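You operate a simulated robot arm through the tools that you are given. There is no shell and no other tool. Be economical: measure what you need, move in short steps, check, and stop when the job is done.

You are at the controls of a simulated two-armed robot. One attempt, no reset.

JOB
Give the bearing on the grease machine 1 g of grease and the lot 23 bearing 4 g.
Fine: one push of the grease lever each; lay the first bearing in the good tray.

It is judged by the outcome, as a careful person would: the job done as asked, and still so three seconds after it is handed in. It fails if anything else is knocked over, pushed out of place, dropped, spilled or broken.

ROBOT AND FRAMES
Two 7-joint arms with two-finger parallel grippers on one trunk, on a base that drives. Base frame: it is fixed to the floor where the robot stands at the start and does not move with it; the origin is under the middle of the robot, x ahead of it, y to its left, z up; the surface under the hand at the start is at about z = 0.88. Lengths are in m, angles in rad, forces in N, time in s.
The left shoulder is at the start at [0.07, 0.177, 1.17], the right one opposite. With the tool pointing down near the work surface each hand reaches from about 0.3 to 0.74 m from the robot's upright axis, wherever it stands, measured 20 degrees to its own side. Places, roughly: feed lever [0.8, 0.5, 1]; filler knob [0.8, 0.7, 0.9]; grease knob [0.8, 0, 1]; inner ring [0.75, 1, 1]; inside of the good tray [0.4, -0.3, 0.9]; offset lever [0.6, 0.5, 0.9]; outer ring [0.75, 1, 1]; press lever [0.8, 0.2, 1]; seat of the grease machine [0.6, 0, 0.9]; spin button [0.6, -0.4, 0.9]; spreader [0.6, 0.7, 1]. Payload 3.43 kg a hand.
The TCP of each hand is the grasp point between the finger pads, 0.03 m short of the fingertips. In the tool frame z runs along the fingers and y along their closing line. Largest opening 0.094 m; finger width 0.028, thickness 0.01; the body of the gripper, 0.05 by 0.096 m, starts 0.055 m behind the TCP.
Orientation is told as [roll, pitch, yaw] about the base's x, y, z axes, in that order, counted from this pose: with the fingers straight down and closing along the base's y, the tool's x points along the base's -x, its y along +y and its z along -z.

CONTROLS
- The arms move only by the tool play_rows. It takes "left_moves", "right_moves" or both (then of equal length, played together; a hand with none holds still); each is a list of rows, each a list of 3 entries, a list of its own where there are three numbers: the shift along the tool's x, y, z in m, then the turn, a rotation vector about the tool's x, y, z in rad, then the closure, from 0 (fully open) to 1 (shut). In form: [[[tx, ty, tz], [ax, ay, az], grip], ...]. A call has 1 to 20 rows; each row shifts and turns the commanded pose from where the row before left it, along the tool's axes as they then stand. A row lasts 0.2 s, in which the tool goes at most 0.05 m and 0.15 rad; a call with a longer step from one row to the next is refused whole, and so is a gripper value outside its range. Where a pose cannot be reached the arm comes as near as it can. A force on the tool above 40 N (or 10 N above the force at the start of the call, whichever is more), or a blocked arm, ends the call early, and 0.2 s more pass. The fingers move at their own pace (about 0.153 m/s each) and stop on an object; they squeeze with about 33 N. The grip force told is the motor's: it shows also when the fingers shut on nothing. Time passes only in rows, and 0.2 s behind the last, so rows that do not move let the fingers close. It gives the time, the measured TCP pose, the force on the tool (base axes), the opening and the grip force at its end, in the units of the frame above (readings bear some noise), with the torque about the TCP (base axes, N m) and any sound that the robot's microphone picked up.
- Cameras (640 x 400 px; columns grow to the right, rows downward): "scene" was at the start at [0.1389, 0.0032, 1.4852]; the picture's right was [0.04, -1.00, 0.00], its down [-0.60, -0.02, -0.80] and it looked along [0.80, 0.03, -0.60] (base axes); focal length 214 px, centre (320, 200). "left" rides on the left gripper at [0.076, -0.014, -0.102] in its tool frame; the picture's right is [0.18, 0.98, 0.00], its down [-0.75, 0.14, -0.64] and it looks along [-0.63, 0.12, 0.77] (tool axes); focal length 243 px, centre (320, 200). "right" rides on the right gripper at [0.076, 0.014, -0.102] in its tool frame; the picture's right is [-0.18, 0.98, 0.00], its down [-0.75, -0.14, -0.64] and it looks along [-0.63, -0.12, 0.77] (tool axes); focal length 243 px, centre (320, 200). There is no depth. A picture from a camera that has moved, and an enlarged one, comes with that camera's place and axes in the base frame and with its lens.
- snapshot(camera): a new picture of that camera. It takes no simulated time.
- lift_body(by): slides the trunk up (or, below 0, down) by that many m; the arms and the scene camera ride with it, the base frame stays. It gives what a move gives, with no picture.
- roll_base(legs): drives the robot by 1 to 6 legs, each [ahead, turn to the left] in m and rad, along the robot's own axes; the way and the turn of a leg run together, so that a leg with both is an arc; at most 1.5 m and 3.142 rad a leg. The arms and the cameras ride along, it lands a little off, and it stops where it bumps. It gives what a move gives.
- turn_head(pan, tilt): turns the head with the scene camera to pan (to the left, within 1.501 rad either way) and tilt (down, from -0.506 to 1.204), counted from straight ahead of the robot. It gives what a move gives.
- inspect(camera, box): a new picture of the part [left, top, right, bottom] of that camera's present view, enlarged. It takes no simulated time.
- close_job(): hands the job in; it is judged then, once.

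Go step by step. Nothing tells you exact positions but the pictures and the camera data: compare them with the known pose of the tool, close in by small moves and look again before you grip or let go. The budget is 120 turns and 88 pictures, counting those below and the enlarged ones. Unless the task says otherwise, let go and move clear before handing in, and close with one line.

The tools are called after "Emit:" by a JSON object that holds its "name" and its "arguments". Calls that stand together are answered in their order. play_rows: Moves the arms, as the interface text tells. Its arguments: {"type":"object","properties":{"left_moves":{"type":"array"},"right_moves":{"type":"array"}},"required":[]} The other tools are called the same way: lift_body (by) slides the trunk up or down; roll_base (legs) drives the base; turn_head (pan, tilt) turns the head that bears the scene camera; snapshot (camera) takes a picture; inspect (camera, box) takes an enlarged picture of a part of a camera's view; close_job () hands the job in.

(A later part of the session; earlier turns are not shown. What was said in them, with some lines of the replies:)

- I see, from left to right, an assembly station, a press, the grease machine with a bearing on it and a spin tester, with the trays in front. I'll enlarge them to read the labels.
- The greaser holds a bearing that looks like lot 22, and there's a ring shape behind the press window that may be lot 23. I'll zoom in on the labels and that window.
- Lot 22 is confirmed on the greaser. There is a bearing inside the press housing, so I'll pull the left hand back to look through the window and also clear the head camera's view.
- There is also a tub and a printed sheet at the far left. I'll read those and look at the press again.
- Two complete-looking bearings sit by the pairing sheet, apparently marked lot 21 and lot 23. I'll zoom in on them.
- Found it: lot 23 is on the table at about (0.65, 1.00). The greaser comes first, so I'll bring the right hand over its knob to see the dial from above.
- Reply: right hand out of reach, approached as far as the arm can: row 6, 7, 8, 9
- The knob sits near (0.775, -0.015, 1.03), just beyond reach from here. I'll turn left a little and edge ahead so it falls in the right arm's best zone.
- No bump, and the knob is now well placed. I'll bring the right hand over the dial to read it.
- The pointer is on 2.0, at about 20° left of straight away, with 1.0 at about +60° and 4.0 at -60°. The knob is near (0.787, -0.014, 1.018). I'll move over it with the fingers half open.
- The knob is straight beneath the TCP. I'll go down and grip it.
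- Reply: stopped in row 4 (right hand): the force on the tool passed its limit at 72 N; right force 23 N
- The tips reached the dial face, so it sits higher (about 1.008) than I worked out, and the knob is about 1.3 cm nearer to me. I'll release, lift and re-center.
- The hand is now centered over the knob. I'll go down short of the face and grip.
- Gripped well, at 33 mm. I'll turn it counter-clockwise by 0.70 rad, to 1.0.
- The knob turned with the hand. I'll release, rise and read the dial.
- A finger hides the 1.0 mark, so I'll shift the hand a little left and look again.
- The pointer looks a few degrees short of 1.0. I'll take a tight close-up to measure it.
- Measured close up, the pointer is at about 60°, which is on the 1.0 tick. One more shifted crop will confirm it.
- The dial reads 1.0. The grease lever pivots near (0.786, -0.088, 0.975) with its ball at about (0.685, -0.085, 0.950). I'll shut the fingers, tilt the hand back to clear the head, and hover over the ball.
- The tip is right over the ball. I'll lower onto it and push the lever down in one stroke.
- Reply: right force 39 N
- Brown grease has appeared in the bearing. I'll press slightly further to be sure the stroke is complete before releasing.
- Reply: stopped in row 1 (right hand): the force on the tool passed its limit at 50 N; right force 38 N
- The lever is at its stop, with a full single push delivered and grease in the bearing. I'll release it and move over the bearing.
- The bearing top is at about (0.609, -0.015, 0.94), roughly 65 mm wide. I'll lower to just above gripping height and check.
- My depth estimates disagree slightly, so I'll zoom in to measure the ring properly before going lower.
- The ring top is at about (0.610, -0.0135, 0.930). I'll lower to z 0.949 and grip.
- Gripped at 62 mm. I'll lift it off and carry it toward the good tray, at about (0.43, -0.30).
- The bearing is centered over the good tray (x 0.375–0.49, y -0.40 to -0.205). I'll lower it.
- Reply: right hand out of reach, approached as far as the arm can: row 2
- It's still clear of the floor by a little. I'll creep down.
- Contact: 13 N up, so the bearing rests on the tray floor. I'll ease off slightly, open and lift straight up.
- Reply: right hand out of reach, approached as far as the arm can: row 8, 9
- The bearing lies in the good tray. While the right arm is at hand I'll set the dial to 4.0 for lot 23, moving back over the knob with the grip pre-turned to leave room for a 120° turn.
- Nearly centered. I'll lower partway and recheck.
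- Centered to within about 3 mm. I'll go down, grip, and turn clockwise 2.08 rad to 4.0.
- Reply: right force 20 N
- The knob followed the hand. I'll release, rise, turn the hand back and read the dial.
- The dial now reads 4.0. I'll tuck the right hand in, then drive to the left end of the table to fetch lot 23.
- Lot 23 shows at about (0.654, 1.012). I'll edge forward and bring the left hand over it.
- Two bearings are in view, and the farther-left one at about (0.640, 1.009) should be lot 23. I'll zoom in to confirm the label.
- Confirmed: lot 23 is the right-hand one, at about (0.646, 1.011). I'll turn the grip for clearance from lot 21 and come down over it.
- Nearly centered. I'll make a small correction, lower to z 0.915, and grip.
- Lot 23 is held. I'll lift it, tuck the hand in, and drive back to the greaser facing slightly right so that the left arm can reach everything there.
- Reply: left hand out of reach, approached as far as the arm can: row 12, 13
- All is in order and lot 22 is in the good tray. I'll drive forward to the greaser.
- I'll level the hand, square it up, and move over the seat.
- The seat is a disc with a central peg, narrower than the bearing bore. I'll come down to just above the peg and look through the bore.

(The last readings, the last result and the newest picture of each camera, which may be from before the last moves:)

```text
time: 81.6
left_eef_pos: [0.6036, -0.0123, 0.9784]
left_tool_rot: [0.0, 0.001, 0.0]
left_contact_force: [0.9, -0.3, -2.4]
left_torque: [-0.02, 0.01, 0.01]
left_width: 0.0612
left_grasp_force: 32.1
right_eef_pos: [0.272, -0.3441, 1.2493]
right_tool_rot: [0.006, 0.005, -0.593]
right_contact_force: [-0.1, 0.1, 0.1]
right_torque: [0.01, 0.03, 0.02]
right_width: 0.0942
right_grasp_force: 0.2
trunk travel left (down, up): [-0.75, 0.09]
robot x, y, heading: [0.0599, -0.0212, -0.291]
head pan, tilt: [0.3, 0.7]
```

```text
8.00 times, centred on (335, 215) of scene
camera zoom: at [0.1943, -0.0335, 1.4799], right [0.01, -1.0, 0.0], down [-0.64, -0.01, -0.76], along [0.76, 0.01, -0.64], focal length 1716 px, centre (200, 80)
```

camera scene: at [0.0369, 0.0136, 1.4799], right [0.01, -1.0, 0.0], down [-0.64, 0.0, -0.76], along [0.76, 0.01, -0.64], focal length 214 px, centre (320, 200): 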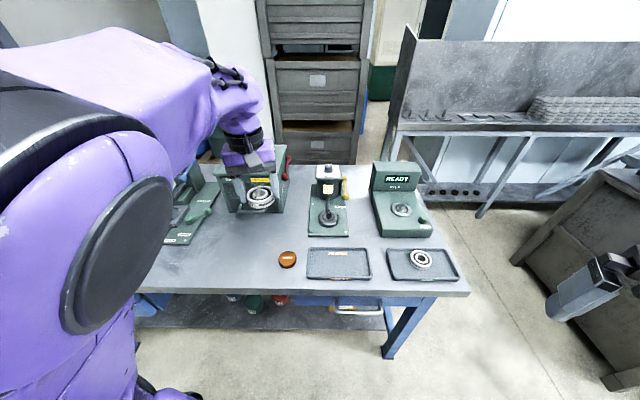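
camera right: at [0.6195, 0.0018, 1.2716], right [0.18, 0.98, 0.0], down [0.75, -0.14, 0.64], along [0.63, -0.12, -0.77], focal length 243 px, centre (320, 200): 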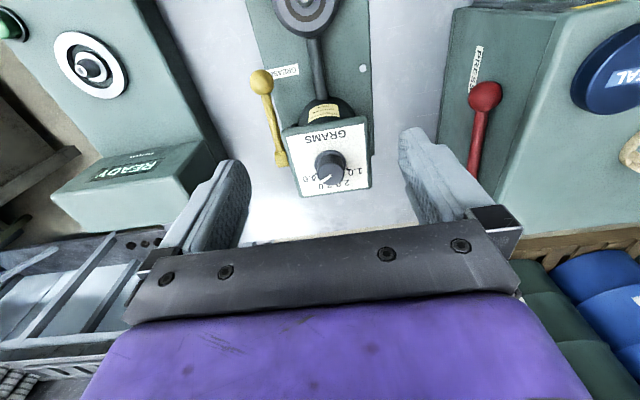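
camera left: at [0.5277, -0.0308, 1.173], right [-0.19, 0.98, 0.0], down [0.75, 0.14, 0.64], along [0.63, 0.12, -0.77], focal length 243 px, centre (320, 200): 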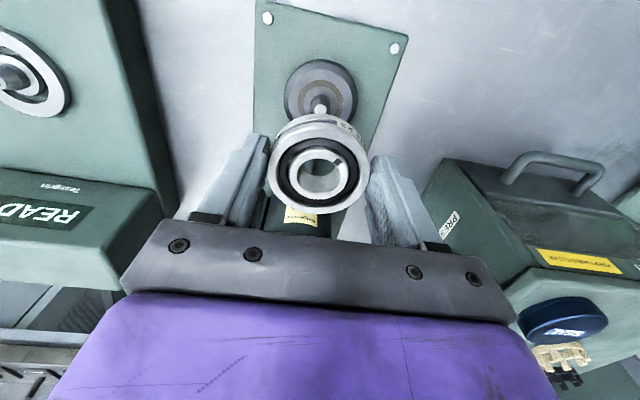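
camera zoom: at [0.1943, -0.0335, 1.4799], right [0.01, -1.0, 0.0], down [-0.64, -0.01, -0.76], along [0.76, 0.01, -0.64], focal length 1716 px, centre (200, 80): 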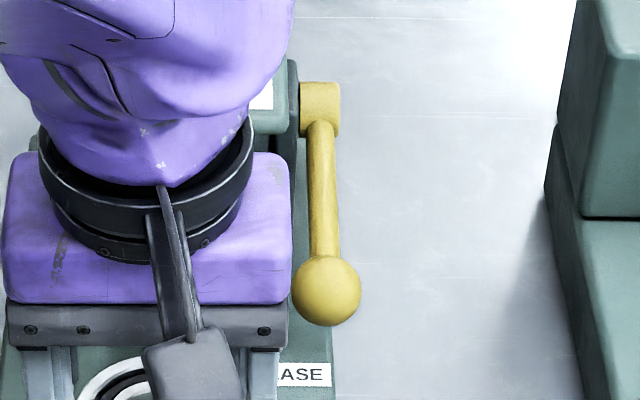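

The bore looks slightly off the peg. I'll rise a little and zoom in to measure seat against bearing accurately.

Emit:
{"name": "play_rows", "arguments": {"left_moves": [[[0, 0, -0.04], [0, 0, 0], 0.8], [[0, 0, -0.03], [0, 0, 0], 0.8], [[0, 0, 0], [0, 0, 0], 0.8]]}}

Emit:
{"name": "inspect", "arguments": {"camera": "left", "box": [250, 60, 390, 220]}}

Emit:
{"name": "inspect", "arguments": {"camera": "scene", "box": [295, 190, 375, 270]}}

```text
time: 82.4
left_eef_pos: [0.6052, -0.0126, 1.0492]
left_tool_rot: [0.0, 0.002, 0.001]
left_contact_force: [0.8, -0.8, -2.6]
left_torque: [0.0, 0.04, 0.02]
left_width: 0.0611
left_grasp_force: 33.2
right_eef_pos: [0.2727, -0.3448, 1.2488]
right_tool_rot: [0.007, 0.004, -0.592]
right_contact_force: [-0.9, 0.1, 0.0]
right_torque: [0.0, 0.02, -0.01]
right_width: 0.0939
right_grasp_force: 0.0
trunk travel left (down, up): [-0.75, 0.09]
robot x, y, heading: [0.0582, -0.0164, -0.288]
head pan, tilt: [0.3, 0.7]
```

```text
2.50 times, centred on (320, 140) of left
camera zoom: at [0.5288, -0.0266, 1.1512], right [-0.18, 0.98, 0.0], down [0.75, 0.14, 0.64], along [0.63, 0.12, -0.77], focal length 606 px, centre (320, 350)
```

zoom: 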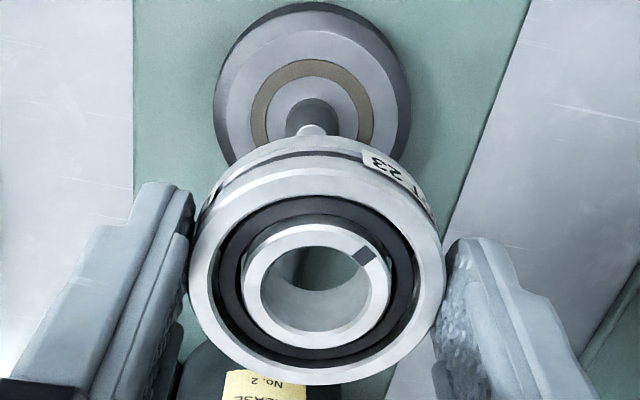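

```text
5.00 times, centred on (335, 230) of scene
camera zoom: at [0.195, -0.0338, 1.4798], right [0.01, -1.0, 0.0], down [-0.64, 0.0, -0.76], along [0.76, 0.01, -0.64], focal length 1072 px, centre (245, 50)
```

zoom: 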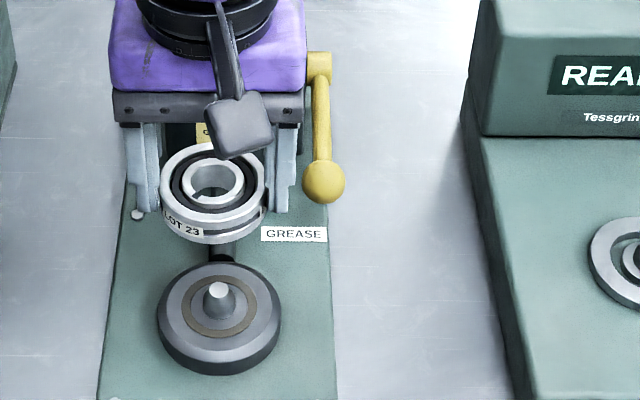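

Measured properly, the bearing center (0.6065, -0.0126) lies right over the seat center (0.606, -0.013). I'll lower straight down, creeping the last bit.

Emit:
{"name": "play_rows", "arguments": {"left_moves": [[[0, 0, 0.04], [0, 0, 0], 0.8], [[0, 0, 0.03], [0, 0, 0], 0.8], [[0, 0, 0.015], [0, 0, 0], 0.8], [[0, 0, 0.005], [0, 0, 0], 0.8], [[0, 0, 0.004], [0, 0, 0], 0.8], [[0, 0, 0], [0, 0, 0], 0.8]]}}

Emit:
{"name": "inspect", "arguments": {"camera": "left", "box": [240, 90, 400, 220]}}

```text
time: 83.8
left_eef_pos: [0.606, -0.0123, 0.9562]
left_tool_rot: [-0.001, -0.002, 0.001]
left_contact_force: [5.4, -0.7, 4.1]
left_torque: [-0.04, -0.33, -0.04]
left_width: 0.0612
left_grasp_force: 32.6
right_eef_pos: [0.2716, -0.3454, 1.2502]
right_tool_rot: [0.005, 0.006, -0.592]
right_contact_force: [0.0, 0.2, -0.7]
right_torque: [0.02, 0.04, 0.01]
right_width: 0.0942
right_grasp_force: 0.1
trunk travel left (down, up): [-0.75, 0.09]
robot x, y, heading: [0.0586, -0.0181, -0.293]
head pan, tilt: [0.3, 0.7]
```

```text
3.08 times, centred on (320, 155) of left
camera zoom: at [0.5288, -0.0266, 1.058], right [-0.19, 0.98, 0.0], down [0.75, 0.14, 0.64], along [0.63, 0.12, -0.77], focal length 746 px, centre (320, 338)
```

zoom: 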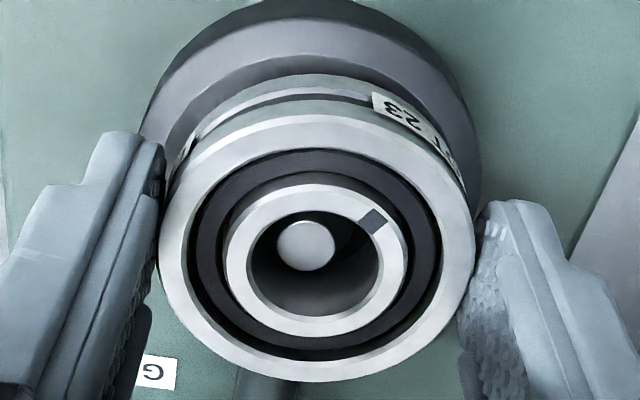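

The peg is in the bore but the bearing touches its near side slightly (5 N). I'll nudge back 2 mm and right 1 mm, then lower gently.

Emit:
{"name": "play_rows", "arguments": {"left_moves": [[[0.002, -0.001, 0], [0, 0, 0], 0.8], [[0, 0, 0.002], [0, 0, 0], 0.8], [[0, 0, 0.002], [0, 0, 0], 0.8], [[0, 0, 0], [0, 0, 0], 0.8]]}}

```text
time: 84.8
left_eef_pos: [0.6039, -0.0137, 0.9541]
left_tool_rot: [-0.002, -0.004, 0.002]
left_contact_force: [18.2, -0.7, 22.0]
left_torque: [-0.04, -1.06, -0.02]
left_width: 0.0614
left_grasp_force: 33.2
right_eef_pos: [0.2715, -0.3438, 1.2498]
right_tool_rot: [0.007, 0.006, -0.59]
right_contact_force: [-0.1, -0.1, 0.2]
right_torque: [-0.02, 0.02, -0.01]
right_width: 0.094
right_grasp_force: 0.0
trunk travel left (down, up): [-0.75, 0.09]
robot x, y, heading: [0.0607, -0.019, -0.294]
head pan, tilt: [0.3, 0.7]
```

Moving back made it worse (18 N), so the correction is the other way. I'll lift a few mm, shift forward, and look.

Emit:
{"name": "play_rows", "arguments": {"left_moves": [[[0, 0, -0.005], [0, 0, 0], 0.8], [[-0.004, 0, 0], [0, 0, 0], 0.8], [[0, 0, 0.002], [0, 0, 0], 0.8], [[0, 0, 0], [0, 0, 0], 0.8]]}}

Emit:
{"name": "inspect", "arguments": {"camera": "left", "box": [240, 90, 400, 220]}}

```text
time: 85.8
left_eef_pos: [0.6052, -0.0127, 0.9553]
left_tool_rot: [0.0, 0.001, 0.001]
left_contact_force: [0.3, -0.7, -2.9]
left_torque: [0.01, -0.01, 0.01]
left_width: 0.0613
left_grasp_force: 33.1
right_eef_pos: [0.2717, -0.343, 1.2497]
right_tool_rot: [0.003, 0.005, -0.592]
right_contact_force: [0.7, 0.5, -0.4]
right_torque: [-0.01, 0.01, 0.01]
right_width: 0.0938
right_grasp_force: 0.0
trunk travel left (down, up): [-0.75, 0.09]
robot x, y, heading: [0.058, -0.0235, -0.297]
head pan, tilt: [0.3, 0.7]
```

```text
3.08 times, centred on (320, 155) of left
camera zoom: at [0.5296, -0.027, 1.0565], right [-0.18, 0.98, 0.0], down [0.76, 0.14, 0.64], along [0.63, 0.12, -0.77], focal length 746 px, centre (320, 338)
```

zoom: 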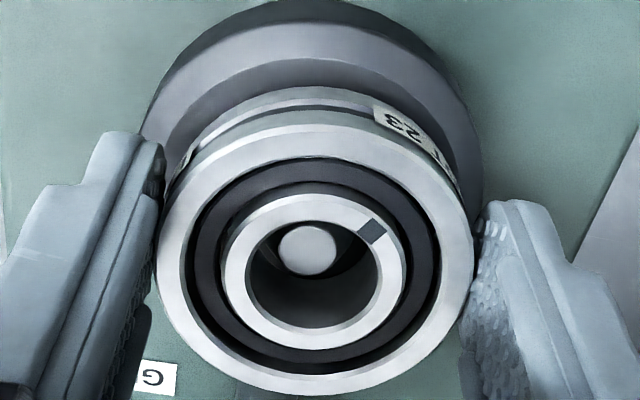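

The bearing has slipped a little in the grip and is free again. I'll check the gap to the seat from the head camera.

Emit:
{"name": "inspect", "arguments": {"camera": "scene", "box": [305, 215, 361, 260]}}

```text
8.89 times, centred on (333, 238) of scene
camera zoom: at [0.1942, -0.0334, 1.4799], right [0.01, -1.0, 0.0], down [-0.64, -0.01, -0.76], along [0.76, 0.01, -0.64], focal length 1906 px, centre (204, -133)
```

zoom: 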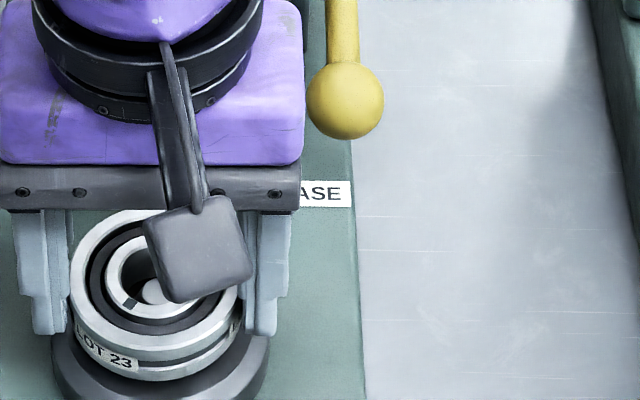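

The contact forces point to the bore's far edge riding on the peg's flank, so the seat lies a few mm farther ahead (x ≈ 0.610), as the first pickup also said. I'll shift forward 1 mm and lower in tiny steps.

Emit:
{"name": "play_rows", "arguments": {"left_moves": [[[-0.001, 0, 0.001], [0, 0, 0], 0.8], [[0, 0, 0.002], [0, 0, 0], 0.8], [[0, 0, 0.002], [0, 0, 0], 0.8], [[0, 0, 0], [0, 0, 0], 0.8]]}}

```text
time: 86.8
left_eef_pos: [0.6075, -0.0121, 0.9495]
left_tool_rot: [0.001, 0.0, -0.001]
left_contact_force: [0.4, 0.6, -1.7]
left_torque: [0.02, 0.03, 0.01]
left_width: 0.0613
left_grasp_force: 33.0
right_eef_pos: [0.2726, -0.3444, 1.2495]
right_tool_rot: [0.006, 0.005, -0.59]
right_contact_force: [0.4, 0.7, 0.2]
right_torque: [0.01, -0.02, 0.01]
right_width: 0.0941
right_grasp_force: 0.1
trunk travel left (down, up): [-0.75, 0.09]
robot x, y, heading: [0.0596, -0.0195, -0.288]
head pan, tilt: [0.3, 0.7]
```

Free of contact at z 0.9495, so that worked. I'll keep creeping down.

Emit:
{"name": "play_rows", "arguments": {"left_moves": [[[0, 0, 0.002], [0, 0, 0], 0.8], [[0, 0, 0.0015], [0, 0, 0], 0.8], [[0, 0, 0], [0, 0, 0], 0.8]]}}

Emit:
{"name": "inspect", "arguments": {"camera": "left", "box": [240, 90, 400, 220]}}

```text
time: 87.6
left_eef_pos: [0.6066, -0.0133, 0.9463]
left_tool_rot: [0.0, 0.0, 0.001]
left_contact_force: [0.1, 0.3, -1.8]
left_torque: [0.05, 0.0, 0.01]
left_width: 0.0611
left_grasp_force: 32.6
right_eef_pos: [0.2721, -0.3436, 1.2487]
right_tool_rot: [0.005, 0.006, -0.593]
right_contact_force: [0.0, 0.2, 0.8]
right_torque: [-0.02, 0.05, -0.03]
right_width: 0.0941
right_grasp_force: 0.0
trunk travel left (down, up): [-0.75, 0.09]
robot x, y, heading: [0.0621, -0.0185, -0.287]
head pan, tilt: [0.3, 0.7]
```

```text
3.08 times, centred on (320, 155) of left
camera zoom: at [0.5308, -0.0274, 1.0483], right [-0.18, 0.98, 0.0], down [0.75, 0.14, 0.64], along [0.63, 0.12, -0.77], focal length 746 px, centre (320, 338)
```

zoom: 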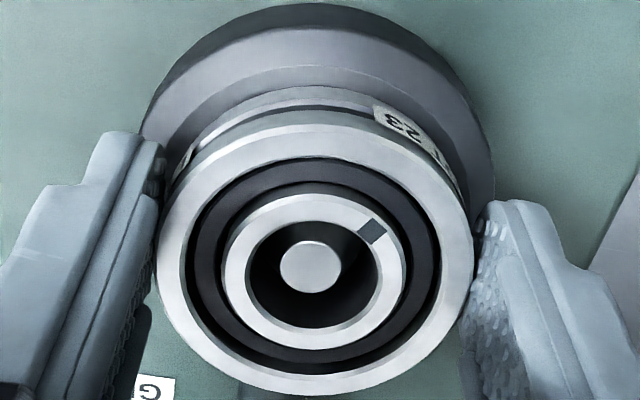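

The peg is now nearly central in the bore. I have about 2–3 mm left to go.

Emit:
{"name": "play_rows", "arguments": {"left_moves": [[[0, 0, 0.0015], [0, 0, 0], 0.8], [[0, 0, 0.001], [0, 0, 0], 0.8], [[0, 0, 0], [0, 0, 0], 0.8]]}}

```text
time: 88.4
left_eef_pos: [0.6078, -0.0123, 0.9455]
left_tool_rot: [-0.002, -0.005, 0.0]
left_contact_force: [5.4, 1.0, 20.6]
left_torque: [0.04, 0.36, -0.01]
left_width: 0.0614
left_grasp_force: 33.1
right_eef_pos: [0.27, -0.3441, 1.2505]
right_tool_rot: [0.004, 0.003, -0.592]
right_contact_force: [-0.2, -0.5, 0.0]
right_torque: [0.0, 0.01, -0.02]
right_width: 0.0939
right_grasp_force: 0.1
trunk travel left (down, up): [-0.75, 0.09]
robot x, y, heading: [0.0564, -0.0203, -0.292]
head pan, tilt: [0.3, 0.7]
```

Firm vertical contact: it's on the seat. I'll ease off, open, and lift clear.

Emit:
{"name": "play_rows", "arguments": {"left_moves": [[[0, 0, -0.001], [0, 0, 0], 0.8], [[0, 0, 0], [0, 0, 0], 0.5], [[0, 0, 0], [0, 0, 0], 0.1], [[0, 0, 0], [0, 0, 0], 0], [[0, 0, -0.02], [0, 0, 0], 0], [[0, 0, -0.04], [0, 0, 0], 0], [[0, 0, -0.04], [0, 0, 0], 0]]}}

Emit:
{"name": "inspect", "arguments": {"camera": "left", "box": [240, 40, 400, 170]}}

Emit:
{"name": "inspect", "arguments": {"camera": "scene", "box": [290, 195, 370, 265]}}

```text
time: 90.0
left_eef_pos: [0.6059, -0.0137, 1.046]
left_tool_rot: [-0.001, -0.001, 0.0]
left_contact_force: [-0.3, 0.3, -0.2]
left_torque: [-0.01, -0.04, 0.02]
left_width: 0.0942
left_grasp_force: 0.1
right_eef_pos: [0.2714, -0.3439, 1.2486]
right_tool_rot: [0.006, 0.005, -0.591]
right_contact_force: [0.0, -0.4, -0.3]
right_torque: [-0.01, 0.0, 0.01]
right_width: 0.094
right_grasp_force: 0.1
trunk travel left (down, up): [-0.75, 0.09]
robot x, y, heading: [0.0585, -0.0208, -0.29]
head pan, tilt: [0.3, 0.7]
```

```text
3.08 times, centred on (320, 105) of left
camera zoom: at [0.5298, -0.0275, 1.1487], right [-0.18, 0.98, 0.0], down [0.75, 0.14, 0.64], along [0.63, 0.12, -0.77], focal length 746 px, centre (320, 492)
```

zoom: 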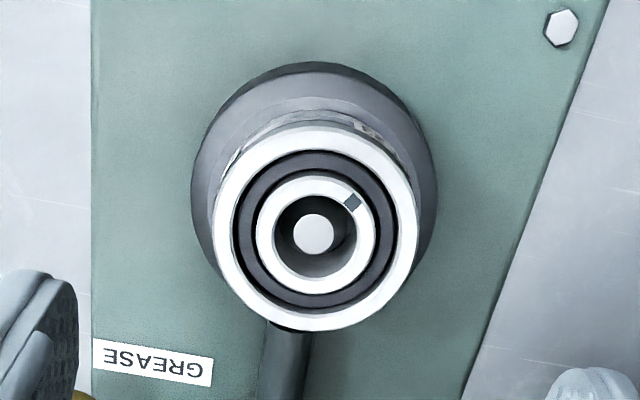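

```text
5.71 times, centred on (330, 230) of scene
camera zoom: at [0.1925, -0.0331, 1.48], right [0.01, -1.0, 0.0], down [-0.64, -0.01, -0.77], along [0.77, 0.01, -0.64], focal length 1226 px, centre (263, 29)
```

zoom: 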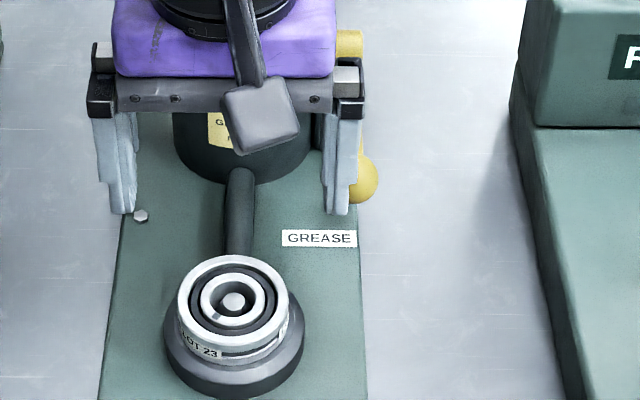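

Lot 23 sits flat and concentric on the peg. I'll shut the left fingers, tilt, and hover over the grease lever ball as I did before.

Emit:
{"name": "play_rows", "arguments": {"left_moves": [[[0, 0, -0.044], [0, 0, 0], 0.5], [[0, -0.0238, 0], [0, -0.134, 0], 1], [[0, -0.0238, 0], [0, -0.133, 0], 1], [[0, -0.0238, 0], [0, -0.133, 0], 1], [[-0.0146, 0, 0.0279], [0, 0, 0], 1], [[-0.0146, 0, 0.0279], [0, 0, 0], 1], [[-0.0146, 0, 0.0279], [0, 0, 0], 1], [[0, 0, 0], [0, 0, 0], 1]]}}

Emit:
{"name": "snapshot", "arguments": {"camera": "left"}}

Emit:
{"name": "inspect", "arguments": {"camera": "scene", "box": [300, 150, 380, 230]}}

```text
time: 91.8
left_eef_pos: [0.6855, -0.0773, 1.0387]
left_tool_rot: [-0.041, -0.397, 0.042]
left_contact_force: [0.3, 0.2, 0.1]
left_torque: [0.01, 0.0, 0.01]
left_width: 0.0001
left_grasp_force: 32.8
right_eef_pos: [0.2708, -0.3444, 1.2493]
right_tool_rot: [0.005, 0.003, -0.591]
right_contact_force: [-1.0, 0.2, -0.1]
right_torque: [-0.01, -0.03, -0.04]
right_width: 0.0937
right_grasp_force: 0.0
trunk travel left (down, up): [-0.75, 0.09]
robot x, y, heading: [0.0571, -0.023, -0.289]
head pan, tilt: [0.3, 0.7]
```

```text
14 pictures are left
camera left: at [0.5758, -0.0924, 1.1038], right [-0.19, 0.97, -0.11], down [0.44, 0.19, 0.88], along [0.88, 0.12, -0.47], focal length 243 px, centre (320, 200)
```

left: 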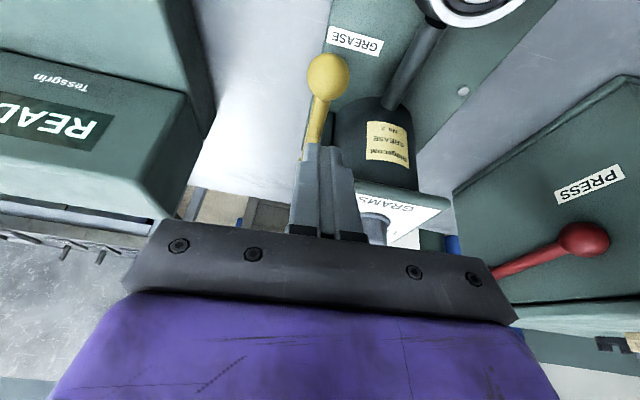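

```text
5.00 times, centred on (340, 190) of scene
camera zoom: at [0.1931, -0.0336, 1.48], right [0.01, -1.0, 0.0], down [-0.64, -0.01, -0.77], along [0.77, 0.01, -0.64], focal length 1072 px, centre (220, 250)
```

zoom: 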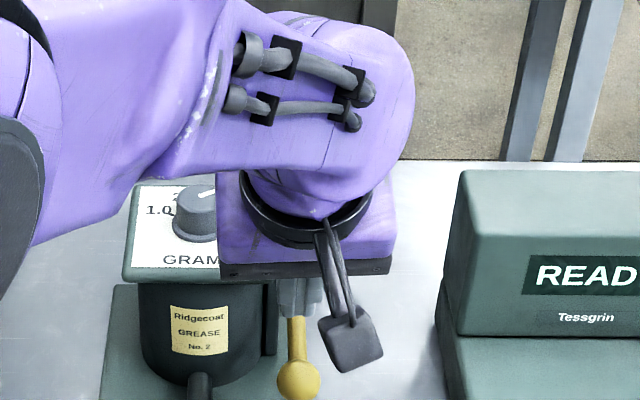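

The hand settled a little off (8 mm, slightly rolled). I'll hold a moment with a small shift to see whether it converges.

Emit:
{"name": "play_rows", "arguments": {"left_moves": [[[0.004, -0.004, 0], [0, 0, 0], 1], [[0, 0, 0], [0, 0, 0], 1], [[0, 0, 0], [0, 0, 0], 1]]}}

```text
time: 92.6
left_eef_pos: [0.6833, -0.0773, 1.0327]
left_tool_rot: [-0.046, -0.385, 0.053]
left_contact_force: [-0.3, -0.2, 0.3]
left_torque: [-0.05, 0.0, -0.01]
left_width: 0.0
left_grasp_force: 33.2
right_eef_pos: [0.2712, -0.3447, 1.2503]
right_tool_rot: [0.006, 0.004, -0.592]
right_contact_force: [-0.1, -0.9, -0.4]
right_torque: [-0.02, -0.04, -0.02]
right_width: 0.0941
right_grasp_force: 0.0
trunk travel left (down, up): [-0.75, 0.09]
robot x, y, heading: [0.0594, -0.0216, -0.292]
head pan, tilt: [0.3, 0.7]
```

The arm seems to be at a wrist limit with this tilt. A straight-down push at x ≈ 0.69 also clears the head, so I'll lift and untilt.

Emit:
{"name": "play_rows", "arguments": {"left_moves": [[[-0.0156, 0, -0.0368], [0, 0, 0], 1], [[0, 0, 0], [0, 0.134, 0], 1], [[0, 0, 0], [0, 0.133, 0], 1], [[0, 0, 0], [0, 0.133, 0], 1], [[0, 0, 0], [0, 0, 0], 1]]}}

```text
time: 93.8
left_eef_pos: [0.6757, -0.0882, 1.068]
left_tool_rot: [0.002, 0.0, -0.001]
left_contact_force: [-0.5, 0.0, 0.7]
left_torque: [0.02, -0.02, 0.01]
left_width: 0.0
left_grasp_force: 33.0
right_eef_pos: [0.2705, -0.3452, 1.2492]
right_tool_rot: [0.005, 0.004, -0.593]
right_contact_force: [-0.6, -0.5, -0.4]
right_torque: [0.0, 0.01, 0.0]
right_width: 0.0938
right_grasp_force: 0.0
trunk travel left (down, up): [-0.75, 0.09]
robot x, y, heading: [0.0577, -0.0206, -0.289]
head pan, tilt: [0.3, 0.7]
```

Upright, it tracks precisely. I'll hover right above the ball.

Emit:
{"name": "play_rows", "arguments": {"left_moves": [[[-0.013, 0.004, 0.025], [0, 0, 0], 1], [[0, 0, 0.03], [0, 0, 0], 1], [[0, 0, 0], [0, 0, 0], 1]]}}

Emit:
{"name": "snapshot", "arguments": {"camera": "left"}}

Emit:
{"name": "inspect", "arguments": {"camera": "scene", "box": [300, 160, 380, 260]}}

```text
time: 94.6
left_eef_pos: [0.6883, -0.0832, 1.0116]
left_tool_rot: [0.001, 0.0, 0.0]
left_contact_force: [0.1, -0.1, -0.6]
left_torque: [0.04, 0.05, 0.02]
left_width: 0.0001
left_grasp_force: 32.7
right_eef_pos: [0.2705, -0.3431, 1.2499]
right_tool_rot: [0.004, 0.004, -0.592]
right_contact_force: [-0.7, 0.1, -0.6]
right_torque: [0.03, 0.0, -0.03]
right_width: 0.094
right_grasp_force: 0.0
trunk travel left (down, up): [-0.75, 0.09]
robot x, y, heading: [0.0583, -0.0222, -0.288]
head pan, tilt: [0.3, 0.7]
```

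```text
12 pictures are left
camera left: at [0.6126, -0.0981, 1.1141], right [-0.18, 0.98, 0.0], down [0.75, 0.14, 0.64], along [0.63, 0.12, -0.77], focal length 243 px, centre (320, 200)
```

left: 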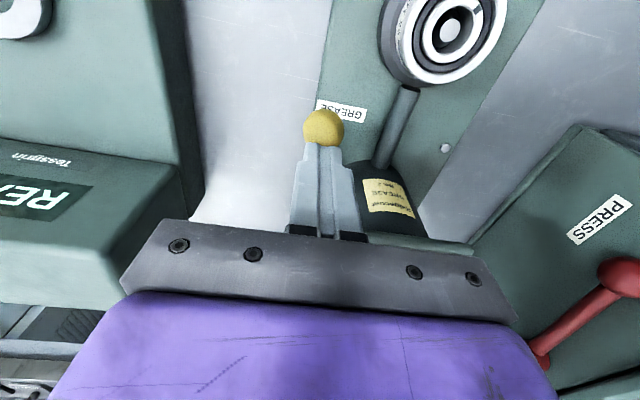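

```text
4.00 times, centred on (340, 210) of scene
camera zoom: at [0.193, -0.0333, 1.4801], right [0.01, -1.0, 0.0], down [-0.64, -0.01, -0.77], along [0.77, 0.01, -0.64], focal length 858 px, centre (240, 160)
```

zoom: 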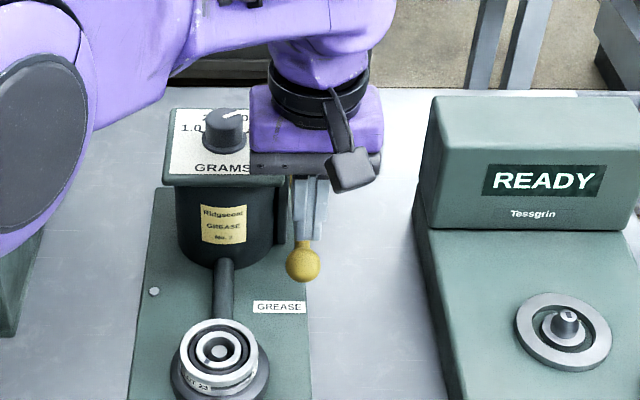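

The fingers are right over the ball and the pointer is still on 4.0. Now the single push, straight down.

Emit:
{"name": "play_rows", "arguments": {"left_moves": [[[0, 0, 0.0125], [0, 0, 0], 1], [[0, 0, 0.0125], [0, 0, 0], 1], [[0, 0, 0.0125], [0, 0, 0], 1], [[0, 0, 0.0125], [0, 0, 0], 1], [[0, 0, 0.008], [0, 0, 0], 1]]}}

Emit:
{"name": "inspect", "arguments": {"camera": "scene", "box": [300, 190, 380, 270]}}

```text
time: 95.8
left_eef_pos: [0.6902, -0.0844, 0.9563]
left_tool_rot: [-0.003, -0.008, 0.003]
left_contact_force: [8.1, -0.4, 15.5]
left_torque: [0.09, -0.41, 0.03]
left_width: 0.0001
left_grasp_force: 33.3
right_eef_pos: [0.2708, -0.3435, 1.2504]
right_tool_rot: [0.004, 0.004, -0.591]
right_contact_force: [0.1, 0.0, 0.0]
right_torque: [0.02, -0.03, -0.01]
right_width: 0.094
right_grasp_force: 0.2
trunk travel left (down, up): [-0.75, 0.09]
robot x, y, heading: [0.0609, -0.0213, -0.294]
head pan, tilt: [0.3, 0.7]
```

```text
5.00 times, centred on (340, 230) of scene
camera zoom: at [0.1922, -0.0328, 1.4804], right [0.01, -1.0, 0.0], down [-0.64, -0.01, -0.77], along [0.77, 0.01, -0.64], focal length 1072 px, centre (220, 50)
```

zoom: 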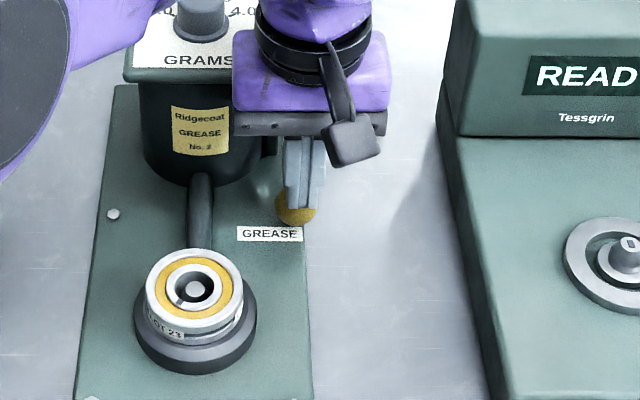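

A full ring of grease has appeared. I'll press slightly further within the same stroke to make sure the lever is at its stop.

Emit:
{"name": "play_rows", "arguments": {"left_moves": [[[-0.002, 0, 0.004], [0, 0, 0], 1], [[0, 0, 0], [0, 0, 0], 1]]}}

Emit:
{"name": "inspect", "arguments": {"camera": "scene", "box": [300, 190, 380, 270]}}

```text
time: 96.4
left_eef_pos: [0.6902, -0.0852, 0.9565]
left_tool_rot: [-0.004, -0.01, 0.002]
left_contact_force: [7.2, 1.4, 39.4]
left_torque: [0.12, -0.56, -0.02]
left_width: 0.0
left_grasp_force: 33.1
right_eef_pos: [0.2665, -0.3429, 1.2501]
right_tool_rot: [0.007, -0.002, -0.591]
right_contact_force: [-0.8, -0.6, 0.7]
right_torque: [-0.04, -0.04, 0.05]
right_width: 0.0939
right_grasp_force: 0.2
trunk travel left (down, up): [-0.75, 0.09]
robot x, y, heading: [0.059, -0.0214, -0.292]
head pan, tilt: [0.3, 0.7]
```

```text
5.00 times, centred on (340, 230) of scene
camera zoom: at [0.188, -0.0324, 1.4809], right [0.01, -1.0, 0.0], down [-0.64, -0.01, -0.77], along [0.77, 0.01, -0.64], focal length 1072 px, centre (220, 50)
```

zoom: 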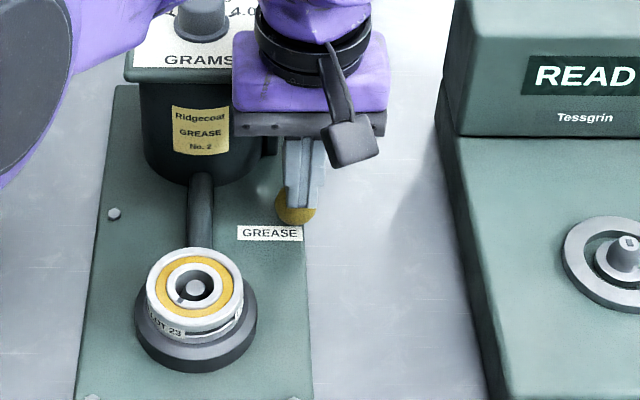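

The lever is hard on its stop with the full dose delivered. I'll release and lift the hand well clear.

Emit:
{"name": "play_rows", "arguments": {"left_moves": [[[0, 0, -0.012], [0, 0, 0], 1], [[0, 0, -0.02], [0, 0, 0], 1], [[0, 0, -0.03], [0, 0, 0], 1], [[0, 0, -0.045], [0, 0, 0], 1], [[0, 0, -0.045], [0, 0, 0], 1], [[0.04, 0.02, 0], [0, 0, 0], 1], [[0.04, 0.02, 0], [0, 0, 0], 1], [[0.04, 0.02, 0], [0, 0, 0], 1], [[0.04, 0.02, 0], [0, 0, 0], 1], [[0.03, 0.02, 0], [0, 0, 0], 1]]}}

Emit:
{"name": "turn_head", "arguments": {"pan": 0.1, "tilt": 0.8}}

Emit:
{"name": "snapshot", "arguments": {"camera": "scene"}}

```text
time: 98.6
left_eef_pos: [0.5014, 0.02, 1.1011]
left_tool_rot: [-0.004, 0.0, 0.0]
left_contact_force: [-1.1, -0.1, -0.3]
left_torque: [-0.02, 0.01, 0.02]
left_width: 0.0001
left_grasp_force: 32.7
right_eef_pos: [0.2736, -0.3398, 1.2504]
right_tool_rot: [0.001, 0.001, -0.592]
right_contact_force: [0.4, 1.1, -1.1]
right_torque: [-0.03, 0.06, -0.01]
right_width: 0.0942
right_grasp_force: 0.0
trunk travel left (down, up): [-0.75, 0.09]
robot x, y, heading: [0.0592, -0.0195, -0.296]
head pan, tilt: [0.3, 0.7]
```

```text
time: 99.3
left_eef_pos: [0.5017, 0.0164, 1.1011]
left_tool_rot: [0.001, 0.0, 0.0]
left_contact_force: [-0.2, -0.5, 0.1]
left_torque: [-0.02, 0.04, 0.01]
left_width: 0.0001
left_grasp_force: 33.2
right_eef_pos: [0.2713, -0.3438, 1.2494]
right_tool_rot: [0.002, 0.004, -0.593]
right_contact_force: [0.5, 0.0, 0.2]
right_torque: [0.02, 0.01, 0.02]
right_width: 0.0938
right_grasp_force: 0.1
trunk travel left (down, up): [-0.75, 0.09]
robot x, y, heading: [0.0606, -0.014, -0.292]
head pan, tilt: [0.099, 0.799]
```

```text
8 pictures are left
camera scene: at [0.1885, -0.0491, 1.4717], right [-0.19, -0.98, 0.0], down [-0.7, 0.14, -0.7], along [0.68, -0.13, -0.72], focal length 214 px, centre (320, 200)
```

scene: 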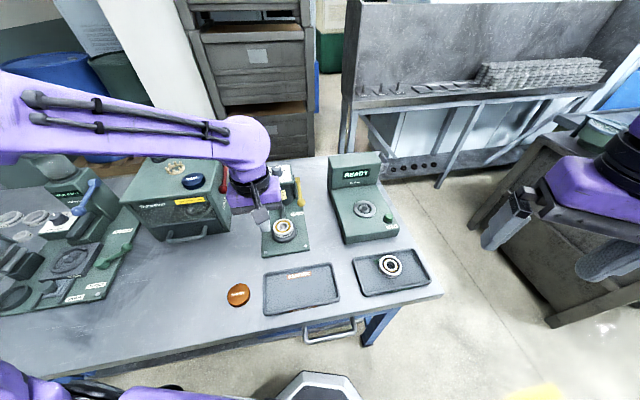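

Everything seems in place. I'll take a final close look at both bearings.

Emit:
{"name": "inspect", "arguments": {"camera": "scene", "box": [340, 230, 450, 310]}}

Emit:
{"name": "inspect", "arguments": {"camera": "scene", "box": [255, 160, 320, 260]}}

```text
5.00 times, centred on (395, 270) of scene
camera zoom: at [0.1885, -0.0491, 1.4717], right [-0.19, -0.98, 0.0], down [-0.7, 0.14, -0.7], along [0.68, -0.13, -0.72], focal length 1072 px, centre (-55, -150)
```

zoom: 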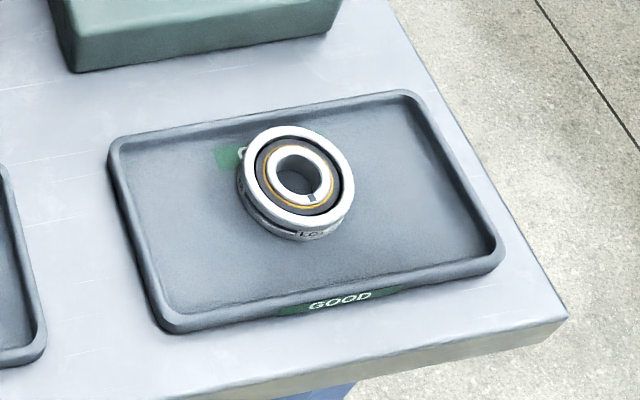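

```text
4.00 times, centred on (288, 210) of scene
camera zoom: at [0.1885, -0.0491, 1.4717], right [-0.19, -0.98, 0.0], down [-0.7, 0.14, -0.7], along [0.68, -0.13, -0.72], focal length 858 px, centre (450, 160)
```

zoom: 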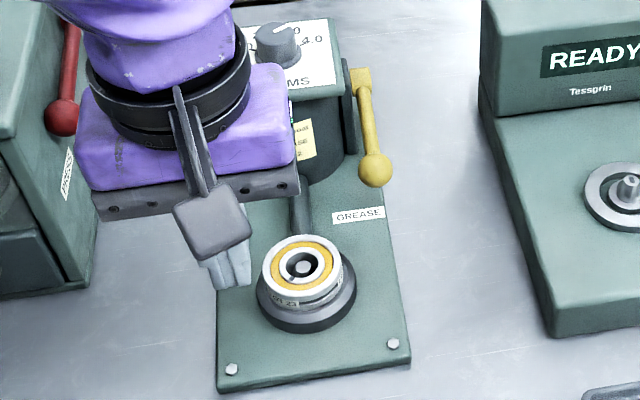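

Lot 22, with its thin ring of grease, lies flat in the good tray. Lot 23 sits on the greaser with a full ring, the lever is back up, and both hands are clear, so I'll hand in.

Emit:
{"name": "close_job", "arguments": {}}

```text
The job is handed in.
```

The job is handed in: lot 22 got one push at 1.0 g and lies in the good tray, and lot 23 got one push at 4.0 g and is still on the grease machine's seat, with the dial left at 4.0.
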